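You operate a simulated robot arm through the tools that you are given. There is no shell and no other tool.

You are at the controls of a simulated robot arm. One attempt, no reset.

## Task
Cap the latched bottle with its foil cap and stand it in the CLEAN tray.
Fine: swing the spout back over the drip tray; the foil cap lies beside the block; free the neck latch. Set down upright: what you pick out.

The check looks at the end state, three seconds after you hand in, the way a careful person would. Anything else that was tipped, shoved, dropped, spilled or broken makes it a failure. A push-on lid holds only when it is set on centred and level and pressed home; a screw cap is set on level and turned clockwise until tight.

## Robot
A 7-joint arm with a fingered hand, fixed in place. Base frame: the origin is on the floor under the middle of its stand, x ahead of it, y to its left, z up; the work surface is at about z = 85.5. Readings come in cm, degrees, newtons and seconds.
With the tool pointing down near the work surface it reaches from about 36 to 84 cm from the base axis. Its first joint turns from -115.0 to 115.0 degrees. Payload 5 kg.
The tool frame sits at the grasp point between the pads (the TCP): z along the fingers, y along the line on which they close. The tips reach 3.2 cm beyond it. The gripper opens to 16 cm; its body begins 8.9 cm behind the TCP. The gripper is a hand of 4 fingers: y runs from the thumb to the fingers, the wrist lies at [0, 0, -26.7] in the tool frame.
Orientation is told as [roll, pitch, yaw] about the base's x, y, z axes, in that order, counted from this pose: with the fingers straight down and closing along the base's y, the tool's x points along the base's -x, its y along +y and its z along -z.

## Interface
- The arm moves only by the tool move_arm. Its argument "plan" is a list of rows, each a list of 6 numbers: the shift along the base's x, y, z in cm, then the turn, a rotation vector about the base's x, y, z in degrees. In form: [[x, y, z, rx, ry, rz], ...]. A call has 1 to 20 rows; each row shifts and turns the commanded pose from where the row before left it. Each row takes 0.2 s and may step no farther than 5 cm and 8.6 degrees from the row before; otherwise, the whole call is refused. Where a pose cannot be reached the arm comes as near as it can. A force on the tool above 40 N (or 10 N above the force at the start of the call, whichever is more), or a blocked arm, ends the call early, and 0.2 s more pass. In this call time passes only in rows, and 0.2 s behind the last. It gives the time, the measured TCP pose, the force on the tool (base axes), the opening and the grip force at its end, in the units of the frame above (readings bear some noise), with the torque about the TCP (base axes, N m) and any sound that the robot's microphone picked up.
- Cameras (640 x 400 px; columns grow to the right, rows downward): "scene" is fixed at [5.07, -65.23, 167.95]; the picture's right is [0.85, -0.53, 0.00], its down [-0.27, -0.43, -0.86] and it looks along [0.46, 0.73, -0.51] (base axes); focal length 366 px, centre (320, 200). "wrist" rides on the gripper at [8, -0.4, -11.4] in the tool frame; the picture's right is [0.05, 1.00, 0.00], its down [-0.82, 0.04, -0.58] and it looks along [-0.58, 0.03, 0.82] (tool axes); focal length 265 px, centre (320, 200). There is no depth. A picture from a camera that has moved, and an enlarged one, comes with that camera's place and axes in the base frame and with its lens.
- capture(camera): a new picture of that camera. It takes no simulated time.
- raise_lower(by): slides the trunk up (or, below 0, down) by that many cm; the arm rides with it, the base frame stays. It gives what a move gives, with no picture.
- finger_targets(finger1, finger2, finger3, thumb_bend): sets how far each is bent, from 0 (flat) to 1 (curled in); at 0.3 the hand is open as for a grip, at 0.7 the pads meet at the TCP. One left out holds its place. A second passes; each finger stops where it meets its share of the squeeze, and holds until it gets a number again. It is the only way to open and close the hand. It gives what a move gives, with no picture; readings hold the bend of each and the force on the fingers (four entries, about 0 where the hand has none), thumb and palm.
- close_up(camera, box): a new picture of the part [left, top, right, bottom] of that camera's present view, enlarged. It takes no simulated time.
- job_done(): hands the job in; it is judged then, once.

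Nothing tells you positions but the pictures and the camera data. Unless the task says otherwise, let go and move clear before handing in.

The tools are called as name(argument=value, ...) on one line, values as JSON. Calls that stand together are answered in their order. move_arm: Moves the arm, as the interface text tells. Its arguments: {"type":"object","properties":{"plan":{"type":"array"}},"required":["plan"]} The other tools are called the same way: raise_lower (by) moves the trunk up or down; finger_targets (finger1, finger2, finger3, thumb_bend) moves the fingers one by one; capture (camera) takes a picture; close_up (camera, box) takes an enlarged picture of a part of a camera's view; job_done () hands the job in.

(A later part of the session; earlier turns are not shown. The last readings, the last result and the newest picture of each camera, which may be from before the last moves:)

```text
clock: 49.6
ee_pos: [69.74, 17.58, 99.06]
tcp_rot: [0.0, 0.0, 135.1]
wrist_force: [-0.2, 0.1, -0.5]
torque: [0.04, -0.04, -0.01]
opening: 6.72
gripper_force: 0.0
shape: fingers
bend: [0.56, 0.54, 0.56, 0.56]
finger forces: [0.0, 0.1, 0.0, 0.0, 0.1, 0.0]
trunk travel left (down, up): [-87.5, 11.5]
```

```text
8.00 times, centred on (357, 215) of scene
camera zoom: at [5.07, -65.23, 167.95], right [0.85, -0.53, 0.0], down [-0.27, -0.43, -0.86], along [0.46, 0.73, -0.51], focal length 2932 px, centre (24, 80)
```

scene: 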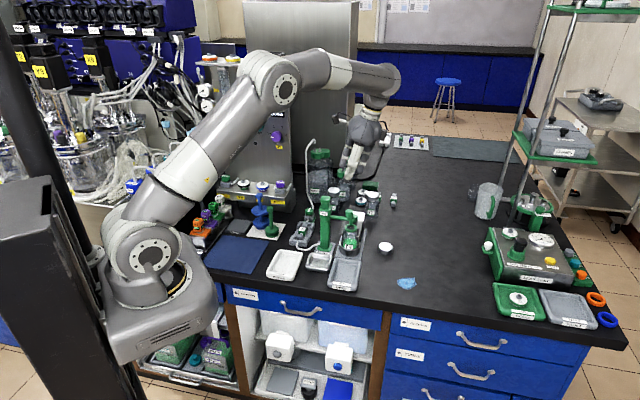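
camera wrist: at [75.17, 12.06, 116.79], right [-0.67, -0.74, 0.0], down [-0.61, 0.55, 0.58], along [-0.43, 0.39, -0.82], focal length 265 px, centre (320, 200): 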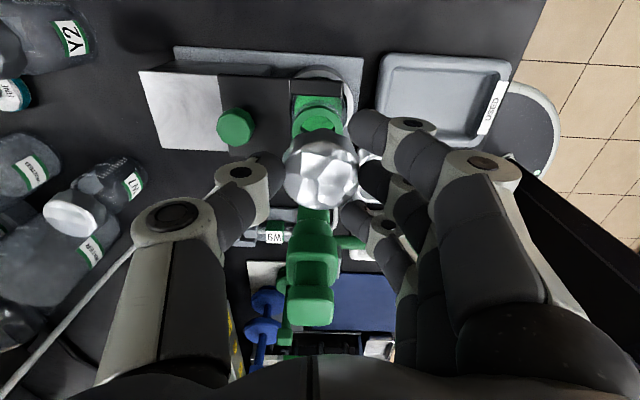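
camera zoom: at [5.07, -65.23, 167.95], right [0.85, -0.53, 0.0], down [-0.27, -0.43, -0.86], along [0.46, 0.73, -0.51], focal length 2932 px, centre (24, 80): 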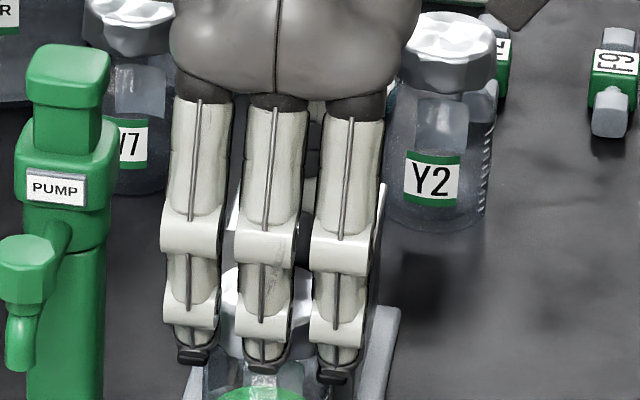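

Cap sits neatly on the bottle. I rise clear and take a look at the capped bottle and latch.

move_arm(plan=[[0, 0, 1, 0, 0, 0], [0, 0, 2, 0, 0, 0], [0, 0, 3, 0, 0, 0], [0, 0, 3.5, 0, 0, 0], [0, 0, 3.5, 0, 0, 0]])

close_up(camera="scene", box=[325, 190, 389, 240])

close_up(camera="wrist", box=[200, 20, 440, 180])

```text
clock: 50.8
ee_pos: [69.5, 17.59, 111.82]
tcp_rot: [-0.1, 0.0, 135.2]
wrist_force: [-0.4, 0.1, -0.2]
torque: [-0.03, 0.03, 0.01]
opening: 6.73
gripper_force: 0.0
shape: fingers
bend: [0.56, 0.54, 0.56, 0.56]
finger forces: [0.1, 0.1, 0.0, 0.0, 0.0, 0.0]
trunk travel left (down, up): [-87.5, 11.5]
```

```text
8.00 times, centred on (357, 215) of scene
camera zoom: at [5.07, -65.23, 167.95], right [0.85, -0.53, 0.0], down [-0.27, -0.43, -0.86], along [0.46, 0.73, -0.51], focal length 2932 px, centre (24, 80)
```

zoom: 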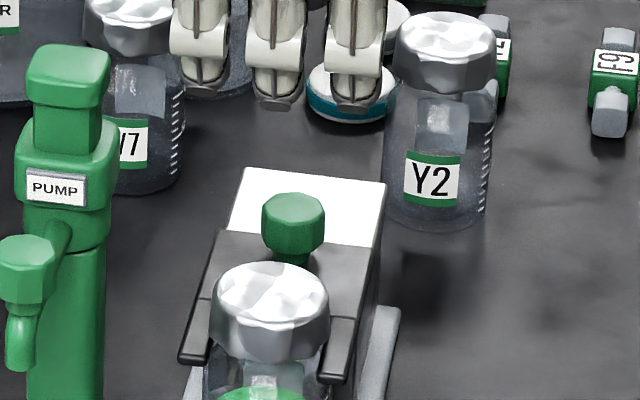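

```text
2.50 times, centred on (320, 100) of wrist
camera zoom: at [75.54, 12.08, 123.27], right [-0.67, -0.74, 0.0], down [-0.61, 0.54, 0.58], along [-0.43, 0.39, -0.82], focal length 664 px, centre (320, 450)
```

zoom: 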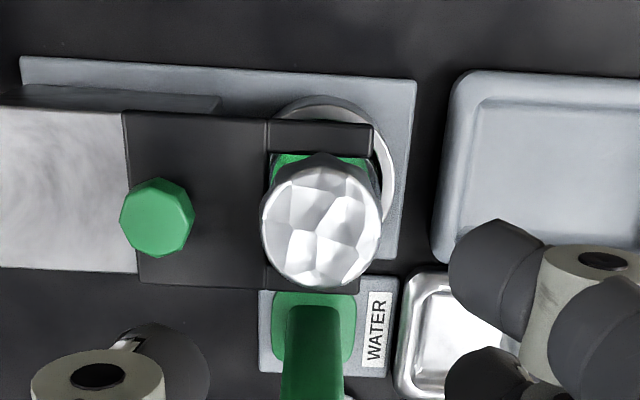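

The cap is on, level and centred. Next the latch: knob at about (74.1,22.35, top z 95.4). I turn the hand to yaw −135° over the knob and keep finger 3 (bottle side) out of the way.

move_arm(plan=[[0.44, 0.46, 0.2, 0, 0, 8.2], [0.44, 0.46, 0, 0, 0, 8.2], [0.44, 0.46, 0, 0, 0, 8.2], [0.44, 0.46, 0, 0, 0, 8.2], [0.44, 0.46, 0, 0, 0, 8.2], [0.44, 0.46, 0, 0, 0, 8.2], [0.44, 0.46, 0, 0, 0, 8.2], [0.44, 0.46, 0, 0, 0, 8.2], [0.44, 0.46, 0, 0, 0, 8.2], [0.44, 0.46, 0, 0, 0, 8.2], [0.44, 0.46, 0, 0, 0, 8]])

finger_targets(finger1=0.54, finger2=0.54, finger3=0.35, thumb_bend=0.54)

capture(camera="wrist")

close_up(camera="scene", box=[290, 130, 410, 250])

```text
clock: 53.2
ee_pos: [74.47, 22.62, 111.95]
tcp_rot: [-0.1, -0.1, -134.6]
wrist_force: [0.0, 0.2, -0.1]
torque: [-0.01, -0.01, -0.02]
opening: 6.74
gripper_force: 0.1
shape: fingers
bend: [0.56, 0.54, 0.56, 0.56]
finger forces: [0.0, 0.0, 0.0, 0.0, 0.0, 0.0]
trunk travel left (down, up): [-87.5, 11.5]
```

```text
clock: 54.2
ee_pos: [74.38, 22.57, 112.1]
tcp_rot: [0.0, 0.0, -134.9]
wrist_force: [0.1, -0.1, -0.1]
torque: [-0.01, 0.0, -0.01]
opening: 7.52
gripper_force: 0.0
shape: fingers
bend: [0.54, 0.54, 0.35, 0.54]
finger forces: [0.0, 0.0, 0.1, 0.0, 0.1, 0.0]
trunk travel left (down, up): [-87.5, 11.5]
```

```text
taken
camera wrist: at [79.81, 28.56, 123.54], right [0.74, -0.67, 0.0], down [-0.54, -0.61, 0.58], along [-0.39, -0.43, -0.82], focal length 265 px, centre (320, 200)
```

wrist: 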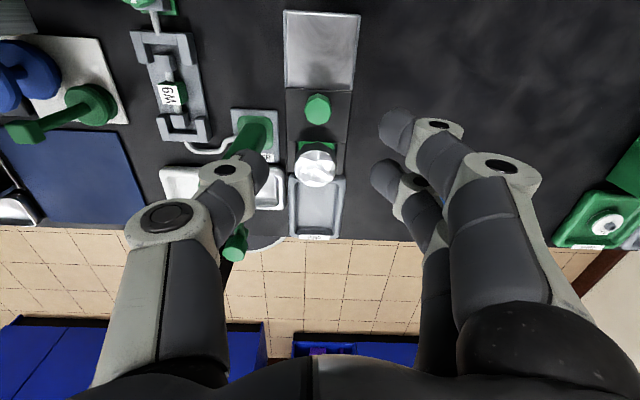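

```text
3.33 times, centred on (350, 190) of scene
camera zoom: at [5.07, -65.23, 167.95], right [0.85, -0.53, 0.0], down [-0.27, -0.43, -0.86], along [0.46, 0.73, -0.51], focal length 1222 px, centre (220, 233)
```

zoom: 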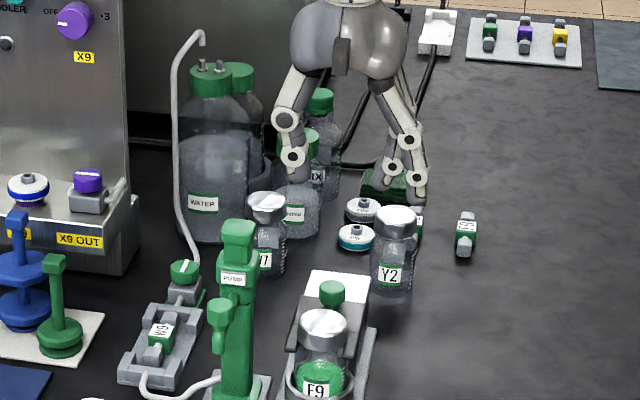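

The knob is centred under the hand, finger 3 is out of the way. I lower in steps.

move_arm(plan=[[0, 0, -3, 0, 0, 0], [0, 0, -3, 0, 0, 0], [0, 0, -3, 0, 0, 0]])

capture(camera="wrist")

close_up(camera="scene", box=[300, 150, 400, 240])

```text
clock: 55.0
ee_pos: [74.65, 22.58, 103.1]
tcp_rot: [-0.1, 0.0, -134.9]
wrist_force: [0.4, 0.9, 0.0]
torque: [0.01, 0.03, 0.03]
opening: 7.5
gripper_force: 0.0
shape: fingers
bend: [0.54, 0.54, 0.35, 0.54]
finger forces: [0.0, 0.0, 0.0, 0.0, 0.0, 0.0]
trunk travel left (down, up): [-87.5, 11.5]
```

```text
taken
camera wrist: at [79.85, 28.5, 114.52], right [0.74, -0.67, 0.0], down [-0.55, -0.61, 0.58], along [-0.39, -0.43, -0.82], focal length 265 px, centre (320, 200)
```

wrist: 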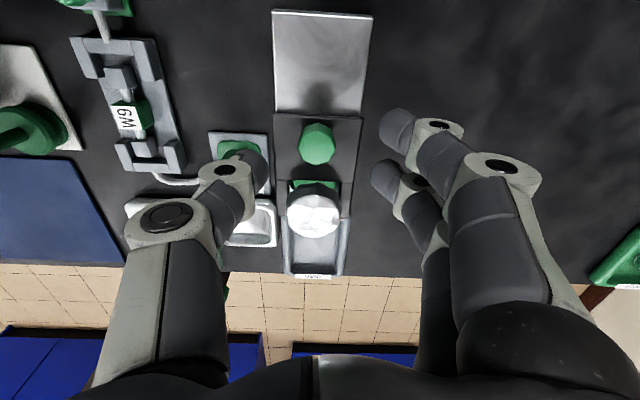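

```text
4.44 times, centred on (350, 195) of scene
camera zoom: at [5.07, -65.23, 167.95], right [0.85, -0.53, 0.0], down [-0.27, -0.43, -0.86], along [0.46, 0.73, -0.51], focal length 1629 px, centre (187, 222)
```

zoom: 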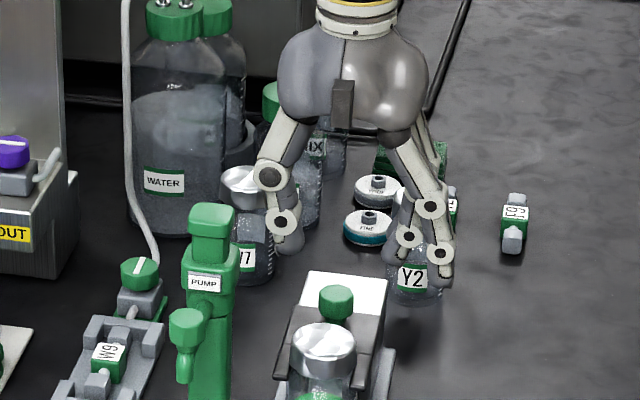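

Clear on all sides. I lower to knob height.

move_arm(plan=[[0, 0, -2, 0, 0, 0], [0, 0, -1.7, 0, 0, 0], [0, 0, -1.2, 0, 0, 0]])

capture(camera="wrist")

close_up(camera="scene", box=[320, 170, 400, 230])

```text
clock: 55.8
ee_pos: [74.35, 22.65, 98.16]
tcp_rot: [-0.1, -0.2, -135.0]
wrist_force: [-0.4, 0.3, -0.4]
torque: [-0.03, 0.02, 0.0]
opening: 7.48
gripper_force: 0.1
shape: fingers
bend: [0.54, 0.54, 0.35, 0.54]
finger forces: [0.1, 0.0, 0.1, 0.0, 0.0, 0.0]
trunk travel left (down, up): [-87.5, 11.5]
```

```text
taken
camera wrist: at [79.81, 28.55, 109.57], right [0.74, -0.67, 0.0], down [-0.54, -0.61, 0.58], along [-0.39, -0.43, -0.82], focal length 265 px, centre (320, 200)
```

wrist: 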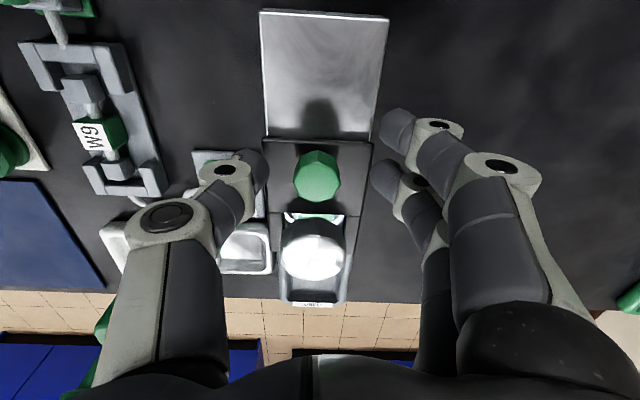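

```text
6.67 times, centred on (360, 200) of scene
camera zoom: at [5.07, -65.23, 167.95], right [0.85, -0.53, 0.0], down [-0.27, -0.43, -0.86], along [0.46, 0.73, -0.51], focal length 2443 px, centre (53, 200)
```

zoom: 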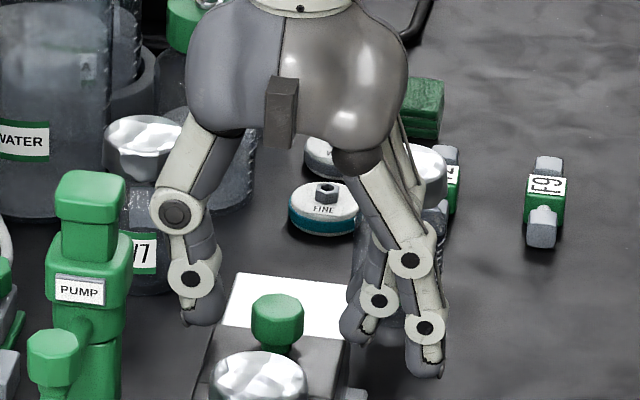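

The fingertips are level with the knob head. I lower 0.3 cm more and close thumb and fingers 1–2 on the knob.

move_arm(plan=[[0, 0, -0.3, 0, 0, 0]])

finger_targets(finger1=0.62, finger2=0.62, thumb_bend=0.62)

close_up(camera="wrist", box=[220, 110, 420, 250])

close_up(camera="scene", box=[320, 170, 400, 230])

```text
clock: 56.2
ee_pos: [74.5, 22.57, 97.83]
tcp_rot: [-0.2, -0.1, -134.9]
wrist_force: [0.3, -0.3, 0.1]
torque: [0.04, 0.0, -0.01]
opening: 7.5
gripper_force: 0.0
shape: fingers
bend: [0.54, 0.54, 0.35, 0.54]
finger forces: [0.1, 0.0, 0.1, 0.0, 0.0, 0.0]
trunk travel left (down, up): [-87.5, 11.5]
```

```text
clock: 57.2
ee_pos: [74.45, 22.6, 97.88]
tcp_rot: [-0.1, -0.1, -134.9]
wrist_force: [-0.6, 0.4, -0.1]
torque: [-0.01, -0.03, -0.04]
opening: 4.74
gripper_force: 0.1
shape: fingers
bend: [0.62, 0.62, 0.35, 0.62]
finger forces: [0.0, 0.0, 0.1, 0.0, 0.0, 0.0]
trunk travel left (down, up): [-87.5, 11.5]
```

```text
2.86 times, centred on (320, 180) of wrist
camera zoom: at [79.84, 28.53, 109.32], right [0.74, -0.67, 0.0], down [-0.54, -0.61, 0.58], along [-0.39, -0.43, -0.82], focal length 758 px, centre (320, 257)
```

zoom: 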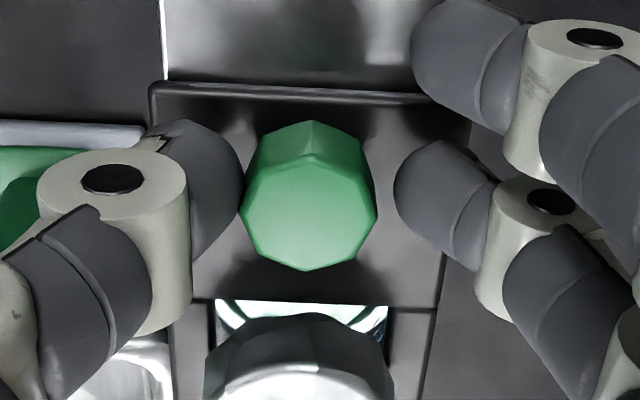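

```text
6.67 times, centred on (360, 200) of scene
camera zoom: at [5.07, -65.23, 167.95], right [0.85, -0.53, 0.0], down [-0.27, -0.43, -0.86], along [0.46, 0.73, -0.51], focal length 2443 px, centre (53, 200)
```

zoom: 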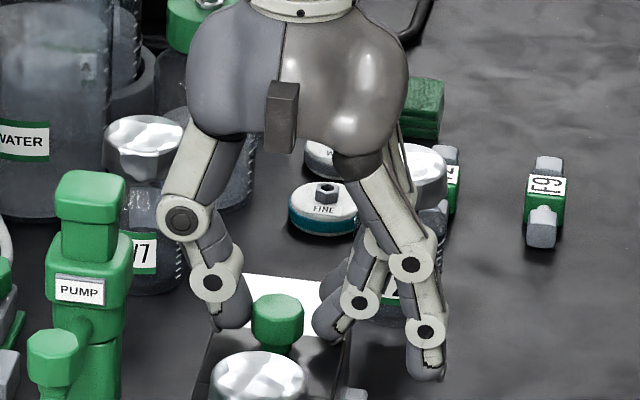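

finger_targets(finger1=0.67, finger2=0.67, thumb_bend=0.65)

close_up(camera="wrist", box=[220, 110, 420, 250])

```text
clock: 58.2
ee_pos: [74.34, 22.64, 97.97]
tcp_rot: [-0.1, -0.1, -134.9]
wrist_force: [-1.7, 0.6, -1.0]
torque: [0.01, 0.02, 0.02]
opening: 3.74
gripper_force: 2.8
shape: fingers
bend: [0.67, 0.65, 0.35, 0.64]
finger forces: [0.0, 1.9, 0.0, 0.0, 3.2, 0.0]
trunk travel left (down, up): [-87.5, 11.5]
```

```text
2.86 times, centred on (320, 180) of wrist
camera zoom: at [79.83, 28.55, 109.3], right [0.74, -0.67, 0.0], down [-0.54, -0.61, 0.58], along [-0.39, -0.43, -0.82], focal length 758 px, centre (320, 257)
```

zoom: 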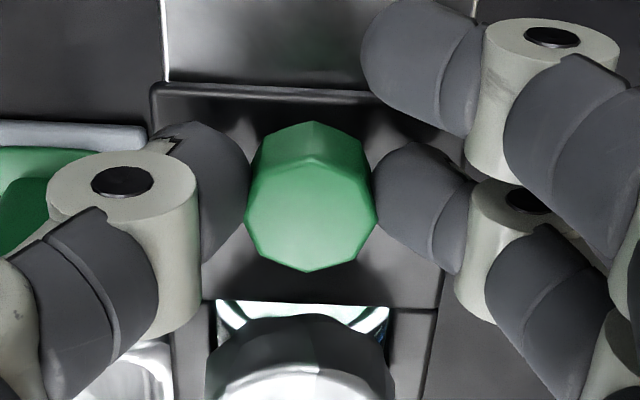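

Both sides touch the knob. I tighten for a firmer hold.

finger_targets(finger2=0.74, thumb_bend=0.73)

```text
clock: 59.2
ee_pos: [74.51, 22.7, 97.92]
tcp_rot: [-0.2, -0.2, -134.8]
wrist_force: [-6.1, 4.4, -8.0]
torque: [0.08, 0.02, -0.01]
opening: 3.6
gripper_force: 11.6
shape: fingers
bend: [0.67, 0.67, 0.35, 0.67]
finger forces: [0.0, 7.7, 0.0, 0.1, 14.7, 0.0]
trunk travel left (down, up): [-87.5, 11.5]
```

Knob gripped with ~8–15 N. I pull gently rearward (+x+y), 1 cm first, and check.

move_arm(plan=[[0.3, 0.3, 0, 0, 0, 0], [0.4, 0.4, 0, 0, 0, 0]])

close_up(camera="wrist", box=[220, 110, 420, 250])

close_up(camera="scene", box=[320, 180, 400, 240])

```text
clock: 59.8
ee_pos: [75.21, 23.3, 97.76]
tcp_rot: [-0.1, -0.1, -134.9]
wrist_force: [-5.8, 5.6, -8.3]
torque: [0.09, 0.04, -0.06]
opening: 3.61
gripper_force: 11.6
shape: fingers
bend: [0.67, 0.67, 0.35, 0.67]
finger forces: [0.1, 7.3, 0.0, 0.1, 15.2, 0.1]
trunk travel left (down, up): [-87.5, 11.5]
```

```text
2.86 times, centred on (320, 180) of wrist
camera zoom: at [80.47, 29.29, 109.25], right [0.74, -0.67, 0.0], down [-0.54, -0.61, 0.58], along [-0.39, -0.43, -0.82], focal length 758 px, centre (320, 257)
```

zoom: 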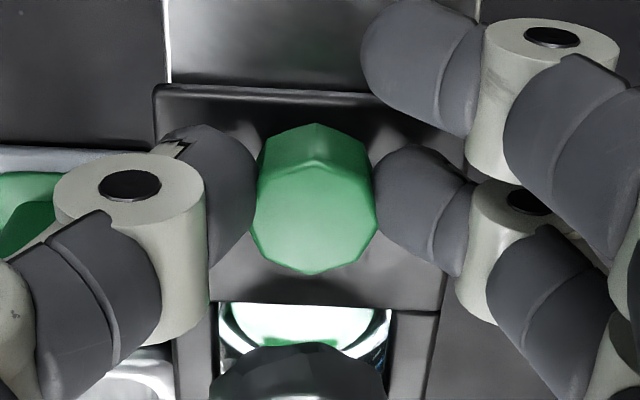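

```text
6.67 times, centred on (360, 210) of scene
camera zoom: at [5.07, -65.23, 167.95], right [0.85, -0.53, 0.0], down [-0.27, -0.43, -0.86], along [0.46, 0.73, -0.51], focal length 2443 px, centre (53, 133)
```

zoom: 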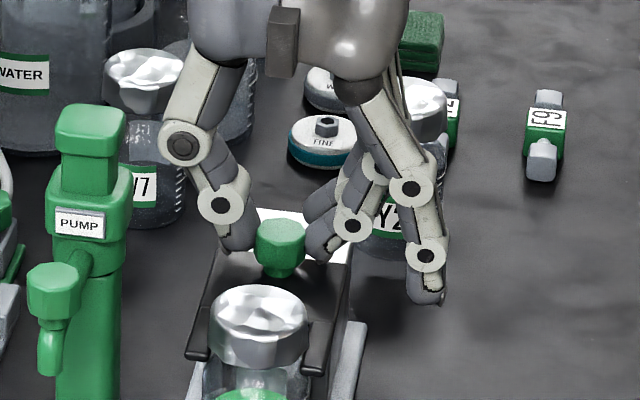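

The latch slide moves with the knob. I continue pulling it back.

move_arm(plan=[[0.5, 0.5, 0, 0, 0, 0], [0.5, 0.5, 0, 0, 0, 0], [0.5, 0.5, 0, 0, 0, 0], [0.5, 0.5, 0, 0, 0, 0]])

close_up(camera="wrist", box=[220, 110, 420, 250])

close_up(camera="scene", box=[320, 180, 400, 240])

```text
clock: 60.8
ee_pos: [77.35, 25.39, 97.8]
tcp_rot: [0.1, 0.0, -134.7]
wrist_force: [-7.1, 8.1, -6.8]
torque: [0.16, 0.12, 0.0]
opening: 3.63
gripper_force: 11.4
shape: fingers
bend: [0.67, 0.67, 0.35, 0.67]
finger forces: [0.0, 6.8, 0.0, 0.1, 16.4, 0.0]
trunk travel left (down, up): [-87.5, 11.5]
```

```text
2.86 times, centred on (320, 180) of wrist
camera zoom: at [82.62, 31.37, 109.24], right [0.74, -0.67, 0.0], down [-0.54, -0.61, 0.58], along [-0.39, -0.43, -0.82], focal length 758 px, centre (320, 257)
```

zoom: 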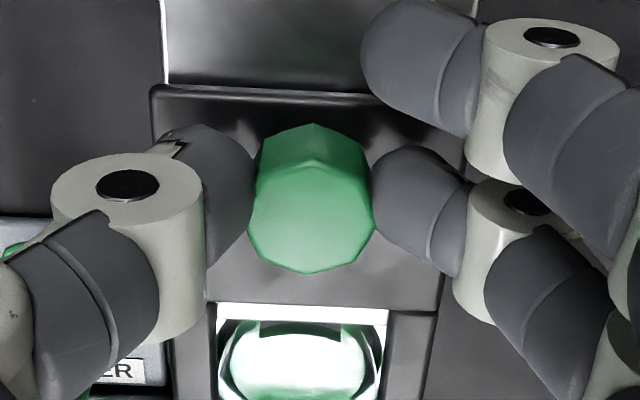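

```text
6.67 times, centred on (360, 210) of scene
camera zoom: at [5.07, -65.23, 167.95], right [0.85, -0.53, 0.0], down [-0.27, -0.43, -0.86], along [0.46, 0.73, -0.51], focal length 2443 px, centre (53, 133)
```

zoom: 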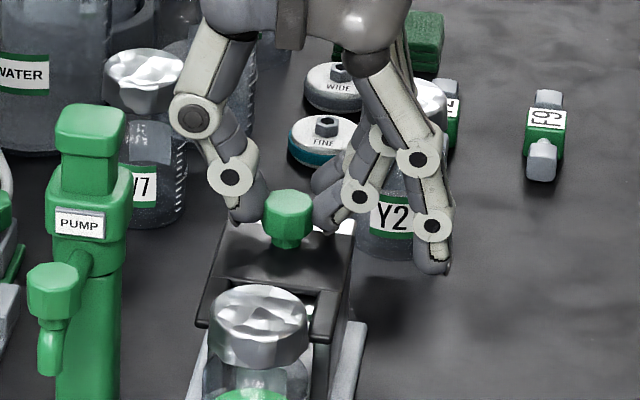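

It slides freely; about 4 cm so far. I continue, correcting slightly for the side load.

move_arm(plan=[[0.4, 0.5, 0, 0, 0, 0], [0.4, 0.5, 0, 0, 0, 0]])

close_up(camera="wrist", box=[220, 110, 420, 250])

close_up(camera="scene", box=[320, 180, 400, 240])

```text
clock: 61.4
ee_pos: [78.02, 26.2, 97.82]
tcp_rot: [0.0, -0.2, -134.9]
wrist_force: [-4.8, 2.4, -8.3]
torque: [0.05, 0.05, 0.01]
opening: 3.62
gripper_force: 10.6
shape: fingers
bend: [0.67, 0.67, 0.35, 0.67]
finger forces: [0.1, 8.2, 0.0, 0.0, 12.8, 0.0]
trunk travel left (down, up): [-87.5, 11.5]
```

```text
2.86 times, centred on (320, 180) of wrist
camera zoom: at [83.38, 32.17, 109.25], right [0.74, -0.67, 0.0], down [-0.55, -0.61, 0.58], along [-0.39, -0.43, -0.82], focal length 758 px, centre (320, 257)
```

zoom: 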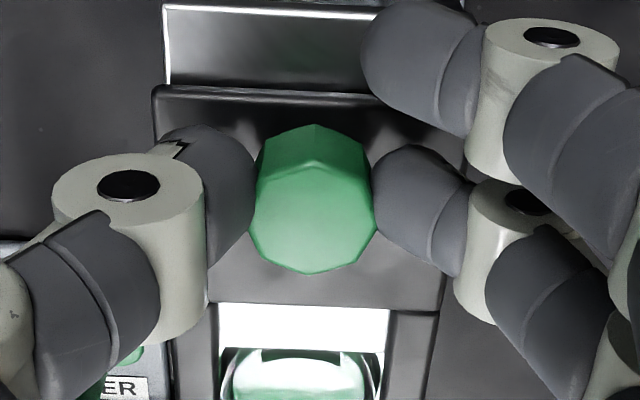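

```text
6.67 times, centred on (360, 210) of scene
camera zoom: at [5.07, -65.23, 167.95], right [0.85, -0.53, 0.0], down [-0.27, -0.43, -0.86], along [0.46, 0.73, -0.51], focal length 2443 px, centre (53, 133)
```

zoom: 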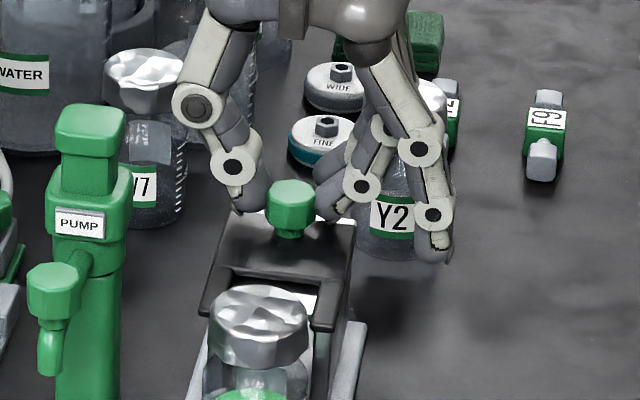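

Prongs are now just behind the neck. I pull another centimetre or until it stops.

move_arm(plan=[[0.4, 0.45, 0, 0, 0, 0], [0.4, 0.45, 0, 0, 0, 0]])

close_up(camera="wrist", box=[220, 110, 420, 250])

close_up(camera="scene", box=[320, 180, 400, 240])

```text
clock: 62.0
ee_pos: [78.96, 27.12, 98.09]
tcp_rot: [0.2, 0.1, -134.9]
wrist_force: [0.5, -0.4, -0.3]
torque: [0.04, -0.04, 0.01]
opening: 2.64
gripper_force: 0.1
shape: fingers
bend: [0.67, 0.71, 0.35, 0.72]
finger forces: [0.0, 0.0, 0.0, 0.0, 0.0, 0.0]
trunk travel left (down, up): [-87.5, 11.5]
```

```text
2.86 times, centred on (320, 180) of wrist
camera zoom: at [84.22, 33.0, 109.48], right [0.74, -0.67, 0.0], down [-0.55, -0.61, 0.58], along [-0.38, -0.43, -0.82], focal length 758 px, centre (320, 257)
```

zoom: 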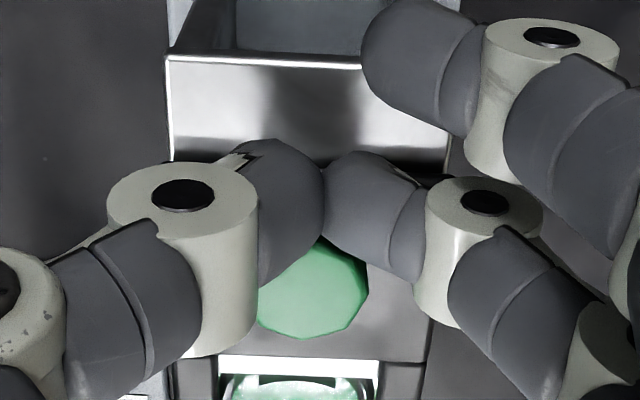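

```text
6.67 times, centred on (360, 210) of scene
camera zoom: at [5.07, -65.23, 167.95], right [0.85, -0.53, 0.0], down [-0.27, -0.43, -0.86], along [0.46, 0.73, -0.51], focal length 2443 px, centre (53, 133)
```

zoom: 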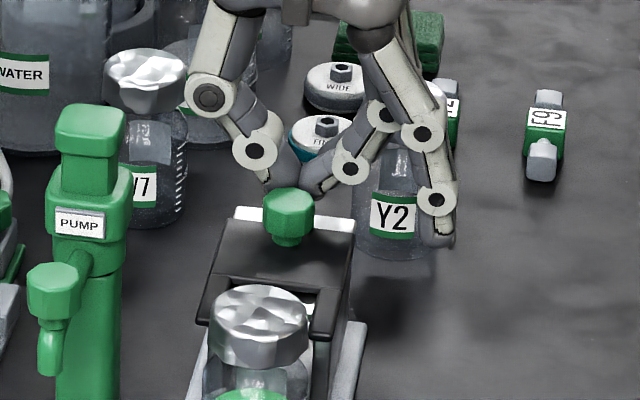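

The slide reached its stop and the fingers slipped off the knob's rear; the prongs now appear clear of the bottle. I open, rise and verify the slide stays put.

move_arm(plan=[[0.1, 0.1, 1, 0, 0, 0], [0, 0, 2.5, 0, 0, 0], [0, 0, 3.5, 0, 0, 0], [0, 0, 4, 0, 0, 0], [-0.5, -0.5, 4, 0, 0, 0]])

finger_targets(finger1=0.5, finger2=0.5, finger3=0.5, thumb_bend=0.5)

close_up(camera="scene", box=[310, 180, 390, 240])

capture(camera="wrist")

close_up(camera="wrist", box=[240, 60, 400, 200])

```text
clock: 63.2
ee_pos: [78.23, 26.82, 113.03]
tcp_rot: [-0.1, 0.0, -134.9]
wrist_force: [-1.0, -0.9, 0.0]
torque: [0.01, -0.02, 0.0]
opening: 2.6
gripper_force: 0.0
shape: fingers
bend: [0.67, 0.71, 0.35, 0.72]
finger forces: [0.0, 0.1, 0.0, 0.1, 0.1, 0.0]
trunk travel left (down, up): [-87.5, 11.5]
```

```text
clock: 64.2
ee_pos: [78.33, 26.84, 112.99]
tcp_rot: [0.0, 0.0, -135.0]
wrist_force: [0.4, 0.6, 0.9]
torque: [0.01, 0.01, -0.02]
opening: 9.05
gripper_force: 0.0
shape: fingers
bend: [0.5, 0.5, 0.5, 0.5]
finger forces: [0.0, 0.0, 0.1, 0.0, 0.0, 0.1]
trunk travel left (down, up): [-87.5, 11.5]
```

```text
6.67 times, centred on (350, 210) of scene
camera zoom: at [5.07, -65.23, 167.95], right [0.85, -0.53, 0.0], down [-0.27, -0.43, -0.86], along [0.46, 0.73, -0.51], focal length 2443 px, centre (120, 133)
```

zoom: 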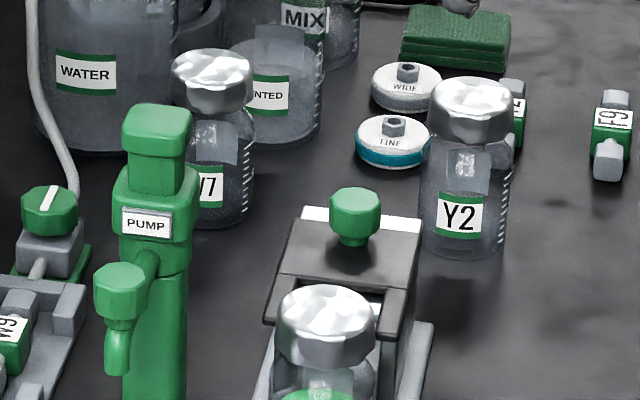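

```text
taken
camera wrist: at [83.68, 32.81, 124.27], right [0.74, -0.67, 0.0], down [-0.54, -0.61, 0.58], along [-0.39, -0.43, -0.82], focal length 265 px, centre (320, 200)
```

wrist: 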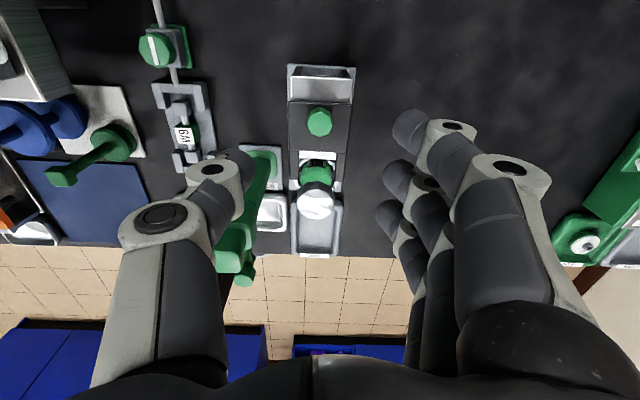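

```text
2.86 times, centred on (320, 130) of wrist
camera zoom: at [83.68, 32.81, 124.27], right [0.74, -0.67, 0.0], down [-0.54, -0.61, 0.58], along [-0.39, -0.43, -0.82], focal length 758 px, centre (320, 400)
```

zoom: 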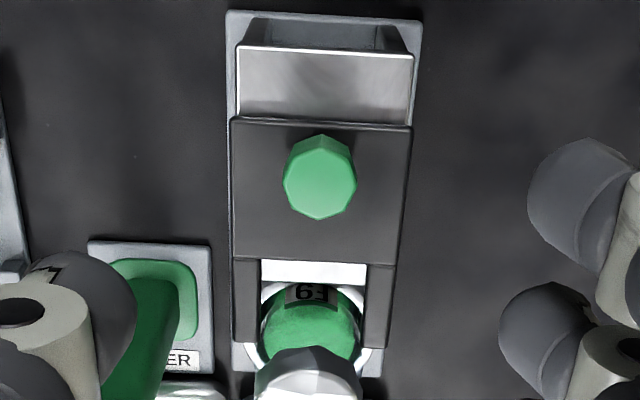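

The slide stays back about 4.2 cm and the prongs no longer hold the neck, but I want it fully back. I turn to yaw −225° between cap and knob, close the hand, and will push the knob to its stop.

move_arm(plan=[[-0.44, -0.46, 0, 0, 0, -8.2], [-0.44, -0.46, 0, 0, 0, -8.2], [-0.44, -0.46, 0, 0, 0, -8.2], [-0.44, -0.46, 0, 0, 0, -8.2], [-0.44, -0.46, 0, 0, 0, -8.2], [-0.44, -0.46, 0, 0, 0, -8.2], [-0.44, -0.46, 0, 0, 0, -8.2], [-0.44, -0.46, 0, 0, 0, -8.2], [-0.44, -0.46, 0, 0, 0, -8.2], [-0.44, -0.46, 0, 0, 0, -8.2], [-0.4, -0.5, 0, 0, 0, -8]])

finger_targets(finger1=0.68, finger2=0.68, finger3=0.68, thumb_bend=0.68)

capture(camera="wrist")

close_up(camera="scene", box=[300, 140, 400, 240])

```text
clock: 66.6
ee_pos: [73.64, 21.74, 112.89]
tcp_rot: [0.0, -0.1, 135.0]
wrist_force: [0.6, -0.2, -0.3]
torque: [0.0, 0.03, 0.05]
opening: 9.05
gripper_force: 0.1
shape: fingers
bend: [0.5, 0.5, 0.5, 0.5]
finger forces: [0.0, 0.0, 0.0, 0.1, 0.0, 0.0]
trunk travel left (down, up): [-87.5, 11.5]
```

```text
clock: 67.6
ee_pos: [73.69, 21.82, 112.9]
tcp_rot: [0.1, 0.0, 135.2]
wrist_force: [-0.2, 0.9, 0.5]
torque: [0.0, 0.01, -0.01]
opening: 2.88
gripper_force: 0.0
shape: fingers
bend: [0.68, 0.68, 0.68, 0.68]
finger forces: [0.1, 0.0, 0.1, 0.1, 0.1, 0.1]
trunk travel left (down, up): [-87.5, 11.5]
```

```text
taken
camera wrist: at [79.6, 16.3, 124.33], right [-0.67, -0.74, 0.0], down [-0.61, 0.54, 0.58], along [-0.43, 0.39, -0.82], focal length 265 px, centre (320, 200)
```

wrist: 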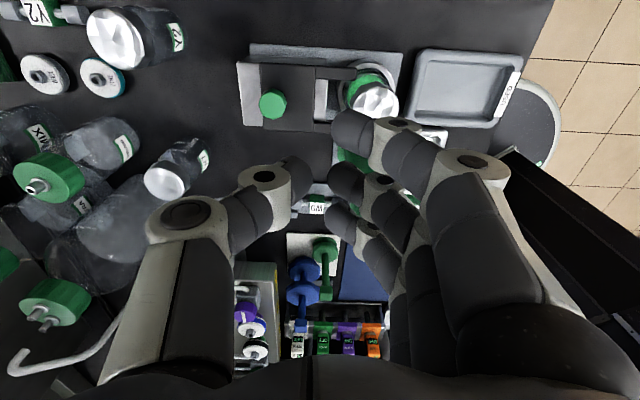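

```text
4.00 times, centred on (350, 190) of scene
camera zoom: at [5.07, -65.23, 167.95], right [0.85, -0.53, 0.0], down [-0.27, -0.43, -0.86], along [0.46, 0.73, -0.51], focal length 1466 px, centre (200, 240)
```

zoom: 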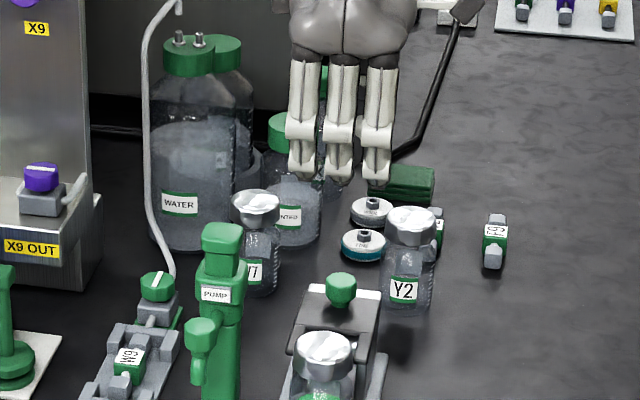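

The hand closed is too thick to fit between cap and knob, so I'll instead grip the knob again at yaw −135° and pull the last centimetre, releasing properly. I turn back over the knob at about (77.1,25.4).

finger_targets(finger1=0.54, finger2=0.54, finger3=0.4, thumb_bend=0.54)

move_arm(plan=[[0.318, 0.343, 0, 0, 0, 8.2], [0.318, 0.343, 0, 0, 0, 8.2], [0.318, 0.343, 0, 0, 0, 8.2], [0.318, 0.343, 0, 0, 0, 8.2], [0.318, 0.343, 0, 0, 0, 8.2], [0.318, 0.343, 0, 0, 0, 8.2], [0.318, 0.343, 0, 0, 0, 8.2], [0.318, 0.343, 0, 0, 0, 8.2], [0.318, 0.343, 0, 0, 0, 8.2], [0.318, 0.343, 0, 0, 0, 8.2], [0.318, 0.343, 0, 0, 0, 8]])

move_arm(plan=[[0, 0, -3, 0, 0, 0], [0, 0, -3, 0, 0, 0], [0, 0, -3, 0, 0, 0], [0, 0, -2.5, 0, 0, 0]])

capture(camera="wrist")

```text
clock: 68.6
ee_pos: [73.7, 21.73, 112.95]
tcp_rot: [0.0, -0.1, 135.1]
wrist_force: [0.0, 0.5, 1.0]
torque: [0.0, -0.02, -0.02]
opening: 7.48
gripper_force: 0.1
shape: fingers
bend: [0.54, 0.54, 0.4, 0.54]
finger forces: [0.0, 0.0, 0.0, 0.0, 0.1, 0.0]
trunk travel left (down, up): [-87.5, 11.5]
```

```text
clock: 71.0
ee_pos: [77.18, 25.54, 112.76]
tcp_rot: [-0.1, -0.1, -134.7]
wrist_force: [-0.2, 0.0, 0.1]
torque: [0.0, 0.0, 0.02]
opening: 7.46
gripper_force: 0.0
shape: fingers
bend: [0.54, 0.54, 0.4, 0.54]
finger forces: [0.1, 0.0, 0.0, 0.0, 0.0, 0.1]
trunk travel left (down, up): [-87.5, 11.5]
```

```text
clock: 72.0
ee_pos: [76.86, 25.37, 101.43]
tcp_rot: [0.1, 0.0, -135.0]
wrist_force: [0.3, -0.1, 0.3]
torque: [-0.02, 0.0, 0.0]
opening: 7.49
gripper_force: 0.2
shape: fingers
bend: [0.54, 0.54, 0.4, 0.54]
finger forces: [0.0, 0.1, 0.0, 0.0, 0.0, 0.0]
trunk travel left (down, up): [-87.5, 11.5]
```

```text
taken
camera wrist: at [82.25, 31.38, 112.78], right [0.74, -0.67, 0.0], down [-0.55, -0.61, 0.58], along [-0.39, -0.43, -0.82], focal length 265 px, centre (320, 200)
```

wrist: 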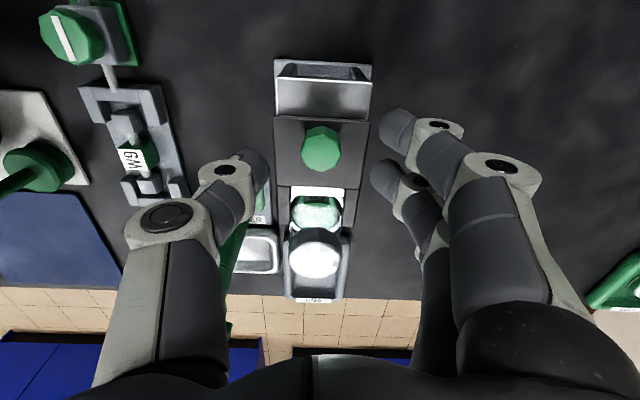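

Centred over the knob. I lower to knob height and close on it.

move_arm(plan=[[0.1, 0, -2, 0, 0, 0], [0, 0, -1.6, 0, 0, 0]])

finger_targets(finger1=0.62, finger2=0.64, thumb_bend=0.64)

close_up(camera="wrist", box=[220, 110, 420, 250])

```text
clock: 72.6
ee_pos: [77.12, 25.29, 97.73]
tcp_rot: [-0.1, -0.1, -134.9]
wrist_force: [-0.5, -0.3, -0.1]
torque: [0.0, 0.02, -0.01]
opening: 7.51
gripper_force: 0.1
shape: fingers
bend: [0.54, 0.54, 0.4, 0.54]
finger forces: [0.0, 0.0, 0.0, 0.0, 0.1, 0.0]
trunk travel left (down, up): [-87.5, 11.5]
```

```text
clock: 73.6
ee_pos: [77.08, 25.46, 97.71]
tcp_rot: [-0.1, -0.1, -134.9]
wrist_force: [-1.0, 1.3, -1.2]
torque: [-0.01, -0.04, 0.03]
opening: 4.54
gripper_force: 1.1
shape: fingers
bend: [0.62, 0.63, 0.4, 0.63]
finger forces: [0.0, 0.5, 0.0, 0.0, 1.4, 0.0]
trunk travel left (down, up): [-87.5, 11.5]
```

```text
2.86 times, centred on (320, 180) of wrist
camera zoom: at [82.42, 31.34, 109.13], right [0.74, -0.67, 0.0], down [-0.54, -0.61, 0.58], along [-0.39, -0.43, -0.82], focal length 758 px, centre (320, 257)
```

zoom: 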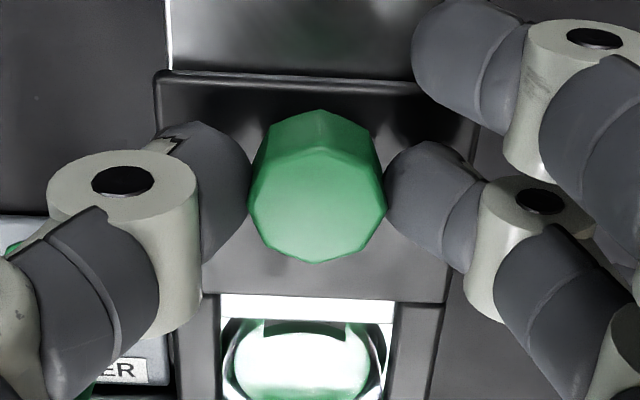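

Contact on both sides. I tighten and pull gently the last part.

finger_targets(finger2=0.69, thumb_bend=0.69)

move_arm(plan=[[0.25, 0.25, 0, 0, 0, 0], [0.25, 0.25, 0, 0, 0, 0]])

close_up(camera="wrist", box=[220, 110, 420, 250])

```text
clock: 74.6
ee_pos: [77.05, 25.5, 97.63]
tcp_rot: [-0.2, -0.2, -135.0]
wrist_force: [-3.5, 1.0, -4.1]
torque: [0.02, 0.04, 0.02]
opening: 4.4
gripper_force: 7.0
shape: fingers
bend: [0.62, 0.64, 0.4, 0.66]
finger forces: [0.1, 5.1, 0.0, 0.1, 8.8, 0.0]
trunk travel left (down, up): [-87.5, 11.5]
```

```text
clock: 75.2
ee_pos: [77.65, 26.05, 97.69]
tcp_rot: [-0.1, 0.0, -134.8]
wrist_force: [-3.1, 3.2, -7.0]
torque: [0.03, 0.0, 0.0]
opening: 4.43
gripper_force: 6.5
shape: fingers
bend: [0.62, 0.64, 0.4, 0.66]
finger forces: [0.0, 4.5, 0.0, 0.0, 8.9, 0.1]
trunk travel left (down, up): [-87.5, 11.5]
```

```text
2.86 times, centred on (320, 180) of wrist
camera zoom: at [82.98, 31.92, 109.12], right [0.74, -0.67, 0.0], down [-0.54, -0.61, 0.58], along [-0.39, -0.43, -0.82], focal length 758 px, centre (320, 257)
```

zoom: 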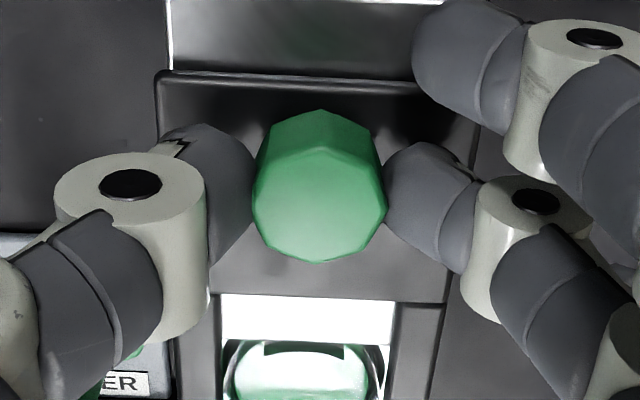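

Still moving with it. A little more, in small steps, until it stops.

move_arm(plan=[[0.18, 0.18, 0, 0, 0, 0]])

move_arm(plan=[[0.15, 0.15, 0, 0, 0, 0]])

close_up(camera="wrist", box=[220, 110, 420, 250])

```text
clock: 75.6
ee_pos: [77.66, 26.06, 97.72]
tcp_rot: [-0.1, -0.2, -134.9]
wrist_force: [-7.5, 0.1, -6.2]
torque: [-0.02, 0.1, 0.01]
opening: 4.45
gripper_force: 7.2
shape: fingers
bend: [0.62, 0.64, 0.4, 0.66]
finger forces: [0.1, 4.1, 0.0, 0.0, 9.2, 0.0]
trunk travel left (down, up): [-87.5, 11.5]
```

```text
clock: 76.0
ee_pos: [78.03, 26.2, 97.89]
tcp_rot: [0.0, 0.0, -134.9]
wrist_force: [-5.9, 1.7, -2.5]
torque: [0.05, 0.14, 0.03]
opening: 4.42
gripper_force: 5.9
shape: fingers
bend: [0.62, 0.65, 0.4, 0.66]
finger forces: [0.0, 3.8, 0.0, 0.0, 8.1, 0.0]
trunk travel left (down, up): [-87.5, 11.5]
```

```text
2.86 times, centred on (320, 180) of wrist
camera zoom: at [83.32, 32.19, 109.28], right [0.74, -0.67, 0.0], down [-0.55, -0.61, 0.58], along [-0.39, -0.43, -0.82], focal length 758 px, centre (320, 257)
```

zoom: 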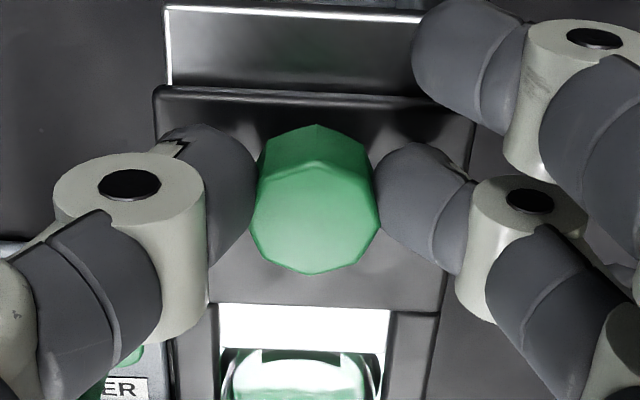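

The slide is at its stop now. I release by opening, rise, and check.

finger_targets(finger1=0.54, finger2=0.54, thumb_bend=0.54)

move_arm(plan=[[0, 0, 2, 0, 0, 0], [0, 0, 3, 0, 0, 0], [0, 0, 4, 0, 0, 0], [0, 0, 4, 0, 0, 0]])

close_up(camera="wrist", box=[240, 60, 400, 260])

close_up(camera="scene", box=[310, 190, 390, 270])

```text
clock: 77.0
ee_pos: [78.1, 26.29, 97.85]
tcp_rot: [0.0, 0.0, -134.9]
wrist_force: [0.7, 0.0, 0.1]
torque: [0.0, -0.01, 0.03]
opening: 7.47
gripper_force: 0.0
shape: fingers
bend: [0.54, 0.54, 0.4, 0.54]
finger forces: [0.0, 0.0, 0.1, 0.0, 0.0, 0.0]
trunk travel left (down, up): [-87.5, 11.5]
```

```text
clock: 78.0
ee_pos: [78.12, 26.44, 110.74]
tcp_rot: [-0.1, -0.1, -135.0]
wrist_force: [0.4, -0.6, -0.6]
torque: [0.04, 0.0, 0.0]
opening: 7.51
gripper_force: 0.0
shape: fingers
bend: [0.54, 0.54, 0.4, 0.54]
finger forces: [0.0, 0.0, 0.0, 0.0, 0.0, 0.0]
trunk travel left (down, up): [-87.5, 11.5]
```

```text
2.00 times, centred on (320, 160) of wrist
camera zoom: at [83.49, 32.3, 122.23], right [0.74, -0.67, 0.0], down [-0.54, -0.61, 0.58], along [-0.39, -0.43, -0.82], focal length 531 px, centre (320, 280)
```

zoom: 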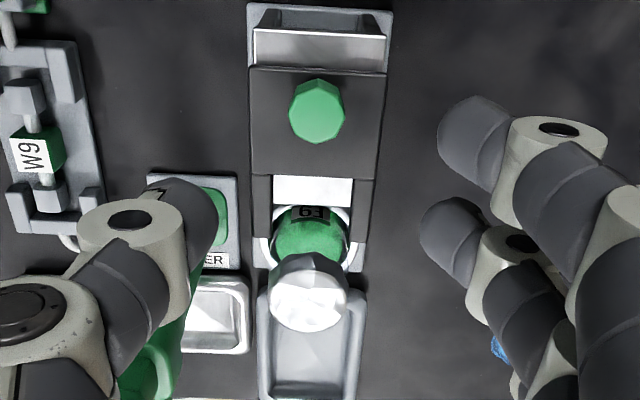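

```text
5.00 times, centred on (350, 230) of scene
camera zoom: at [5.07, -65.23, 167.95], right [0.85, -0.53, 0.0], down [-0.27, -0.43, -0.86], along [0.46, 0.73, -0.51], focal length 1832 px, centre (170, 50)
```

zoom: 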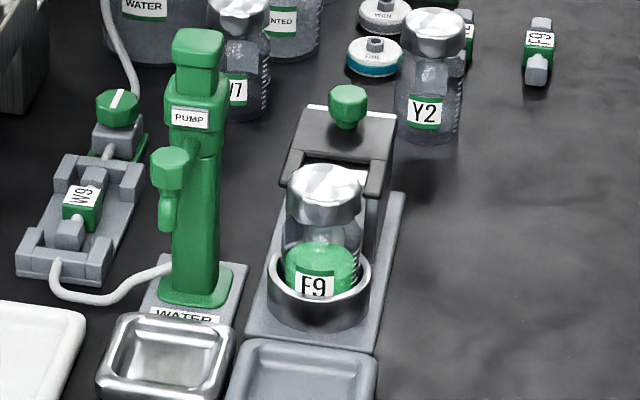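

The slide is fully back and the bottle is free. I'll grip the bottle body along the left–right (u) direction with the hand tilted ~12° away from the pump, finger 1 kept clear of the prong. First I move above the bottle and tilt.

finger_targets(finger1=0.3, finger2=0.52, finger3=0.52, thumb_bend=0.52)

move_arm(plan=[[-1.6, -1.9, 1.3, 0, 0, 0], [-1.6, -1.9, 1, 0, 0, 0], [-1.6, -1.9, 0, 0, 0, 0], [-1.6, -1.9, 0, 4.24, 4.24, 0], [-1.7, -2, 0, 4.24, 4.24, 0], [0, 0, 0, 0, 0, 0]])

capture(camera="wrist")

close_up(camera="scene", box=[290, 140, 410, 260])

```text
clock: 79.0
ee_pos: [78.31, 26.29, 110.8]
tcp_rot: [0.0, 0.1, -134.9]
wrist_force: [0.3, 0.7, 0.6]
torque: [0.01, -0.01, 0.0]
opening: 12.6
gripper_force: 0.1
shape: fingers
bend: [0.3, 0.52, 0.52, 0.52]
finger forces: [0.1, 0.1, 0.0, 0.0, 0.0, 0.1]
trunk travel left (down, up): [-87.5, 11.5]
```

```text
clock: 80.4
ee_pos: [69.93, 16.67, 113.12]
tcp_rot: [-12.0, 0.0, -134.8]
wrist_force: [0.7, 0.3, 0.5]
torque: [-0.01, -0.03, -0.03]
opening: 12.63
gripper_force: 0.0
shape: fingers
bend: [0.3, 0.52, 0.52, 0.52]
finger forces: [0.0, 0.0, 0.0, 0.0, 0.0, 0.0]
trunk travel left (down, up): [-87.5, 11.5]
```

```text
taken
camera wrist: at [77.05, 20.96, 124.35], right [0.73, -0.65, -0.21], down [-0.46, -0.69, 0.56], along [-0.51, -0.31, -0.8], focal length 265 px, centre (320, 200)
```

wrist: 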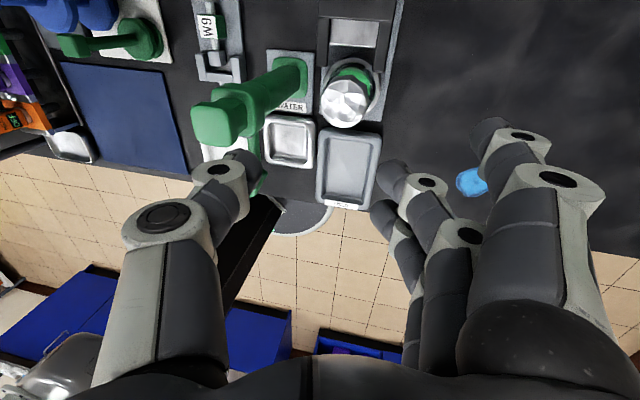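

```text
3.33 times, centred on (350, 200) of scene
camera zoom: at [5.07, -65.23, 167.95], right [0.85, -0.53, 0.0], down [-0.27, -0.43, -0.86], along [0.46, 0.73, -0.51], focal length 1222 px, centre (220, 200)
```

zoom: 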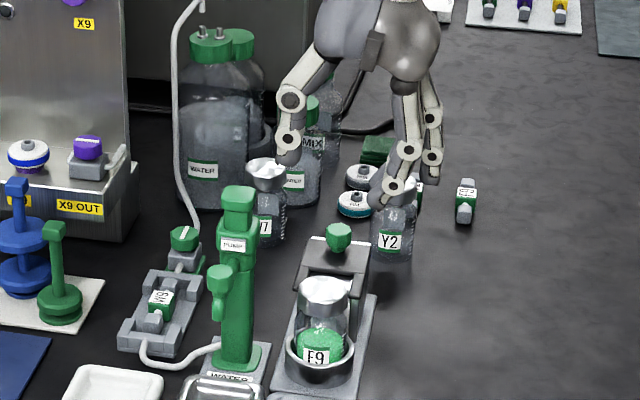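

Clear of the pump so far. I lower to mid height and check again.

move_arm(plan=[[0, 0, -2.5, 0, 0, 0], [0, 0, -2.5, 0, 0, 0], [0, 0, -2.5, 0, 0, 0], [0, 0, -2, 0, 0, 0]])

capture(camera="wrist")

close_up(camera="scene", box=[300, 160, 400, 260])

```text
clock: 81.4
ee_pos: [70.05, 16.4, 103.46]
tcp_rot: [-12.0, 0.1, -134.9]
wrist_force: [-0.3, 1.1, -0.2]
torque: [0.01, -0.03, 0.01]
opening: 12.6
gripper_force: 0.1
shape: fingers
bend: [0.3, 0.52, 0.52, 0.52]
finger forces: [0.1, 0.1, 0.0, 0.0, 0.0, 0.0]
trunk travel left (down, up): [-87.5, 11.5]
```

```text
taken
camera wrist: at [77.01, 20.75, 114.81], right [0.73, -0.65, -0.21], down [-0.46, -0.69, 0.56], along [-0.51, -0.31, -0.8], focal length 265 px, centre (320, 200)
```

wrist: 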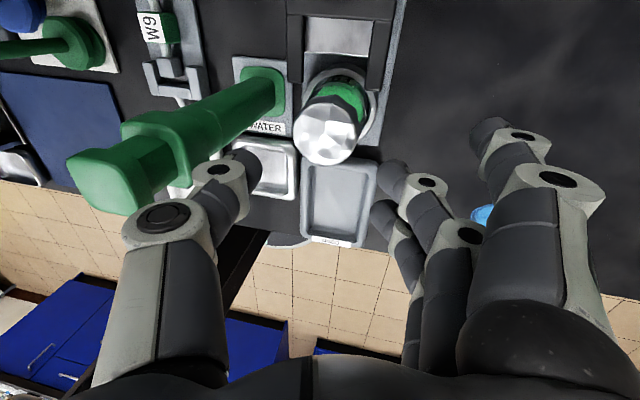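

```text
4.00 times, centred on (350, 210) of scene
camera zoom: at [5.07, -65.23, 167.95], right [0.85, -0.53, 0.0], down [-0.27, -0.43, -0.86], along [0.46, 0.73, -0.51], focal length 1466 px, centre (200, 160)
```

zoom: 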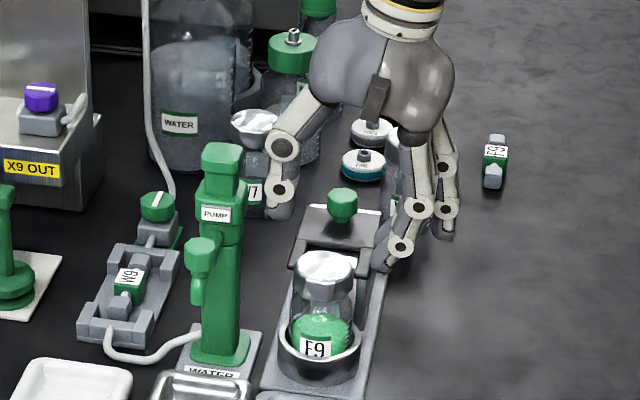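

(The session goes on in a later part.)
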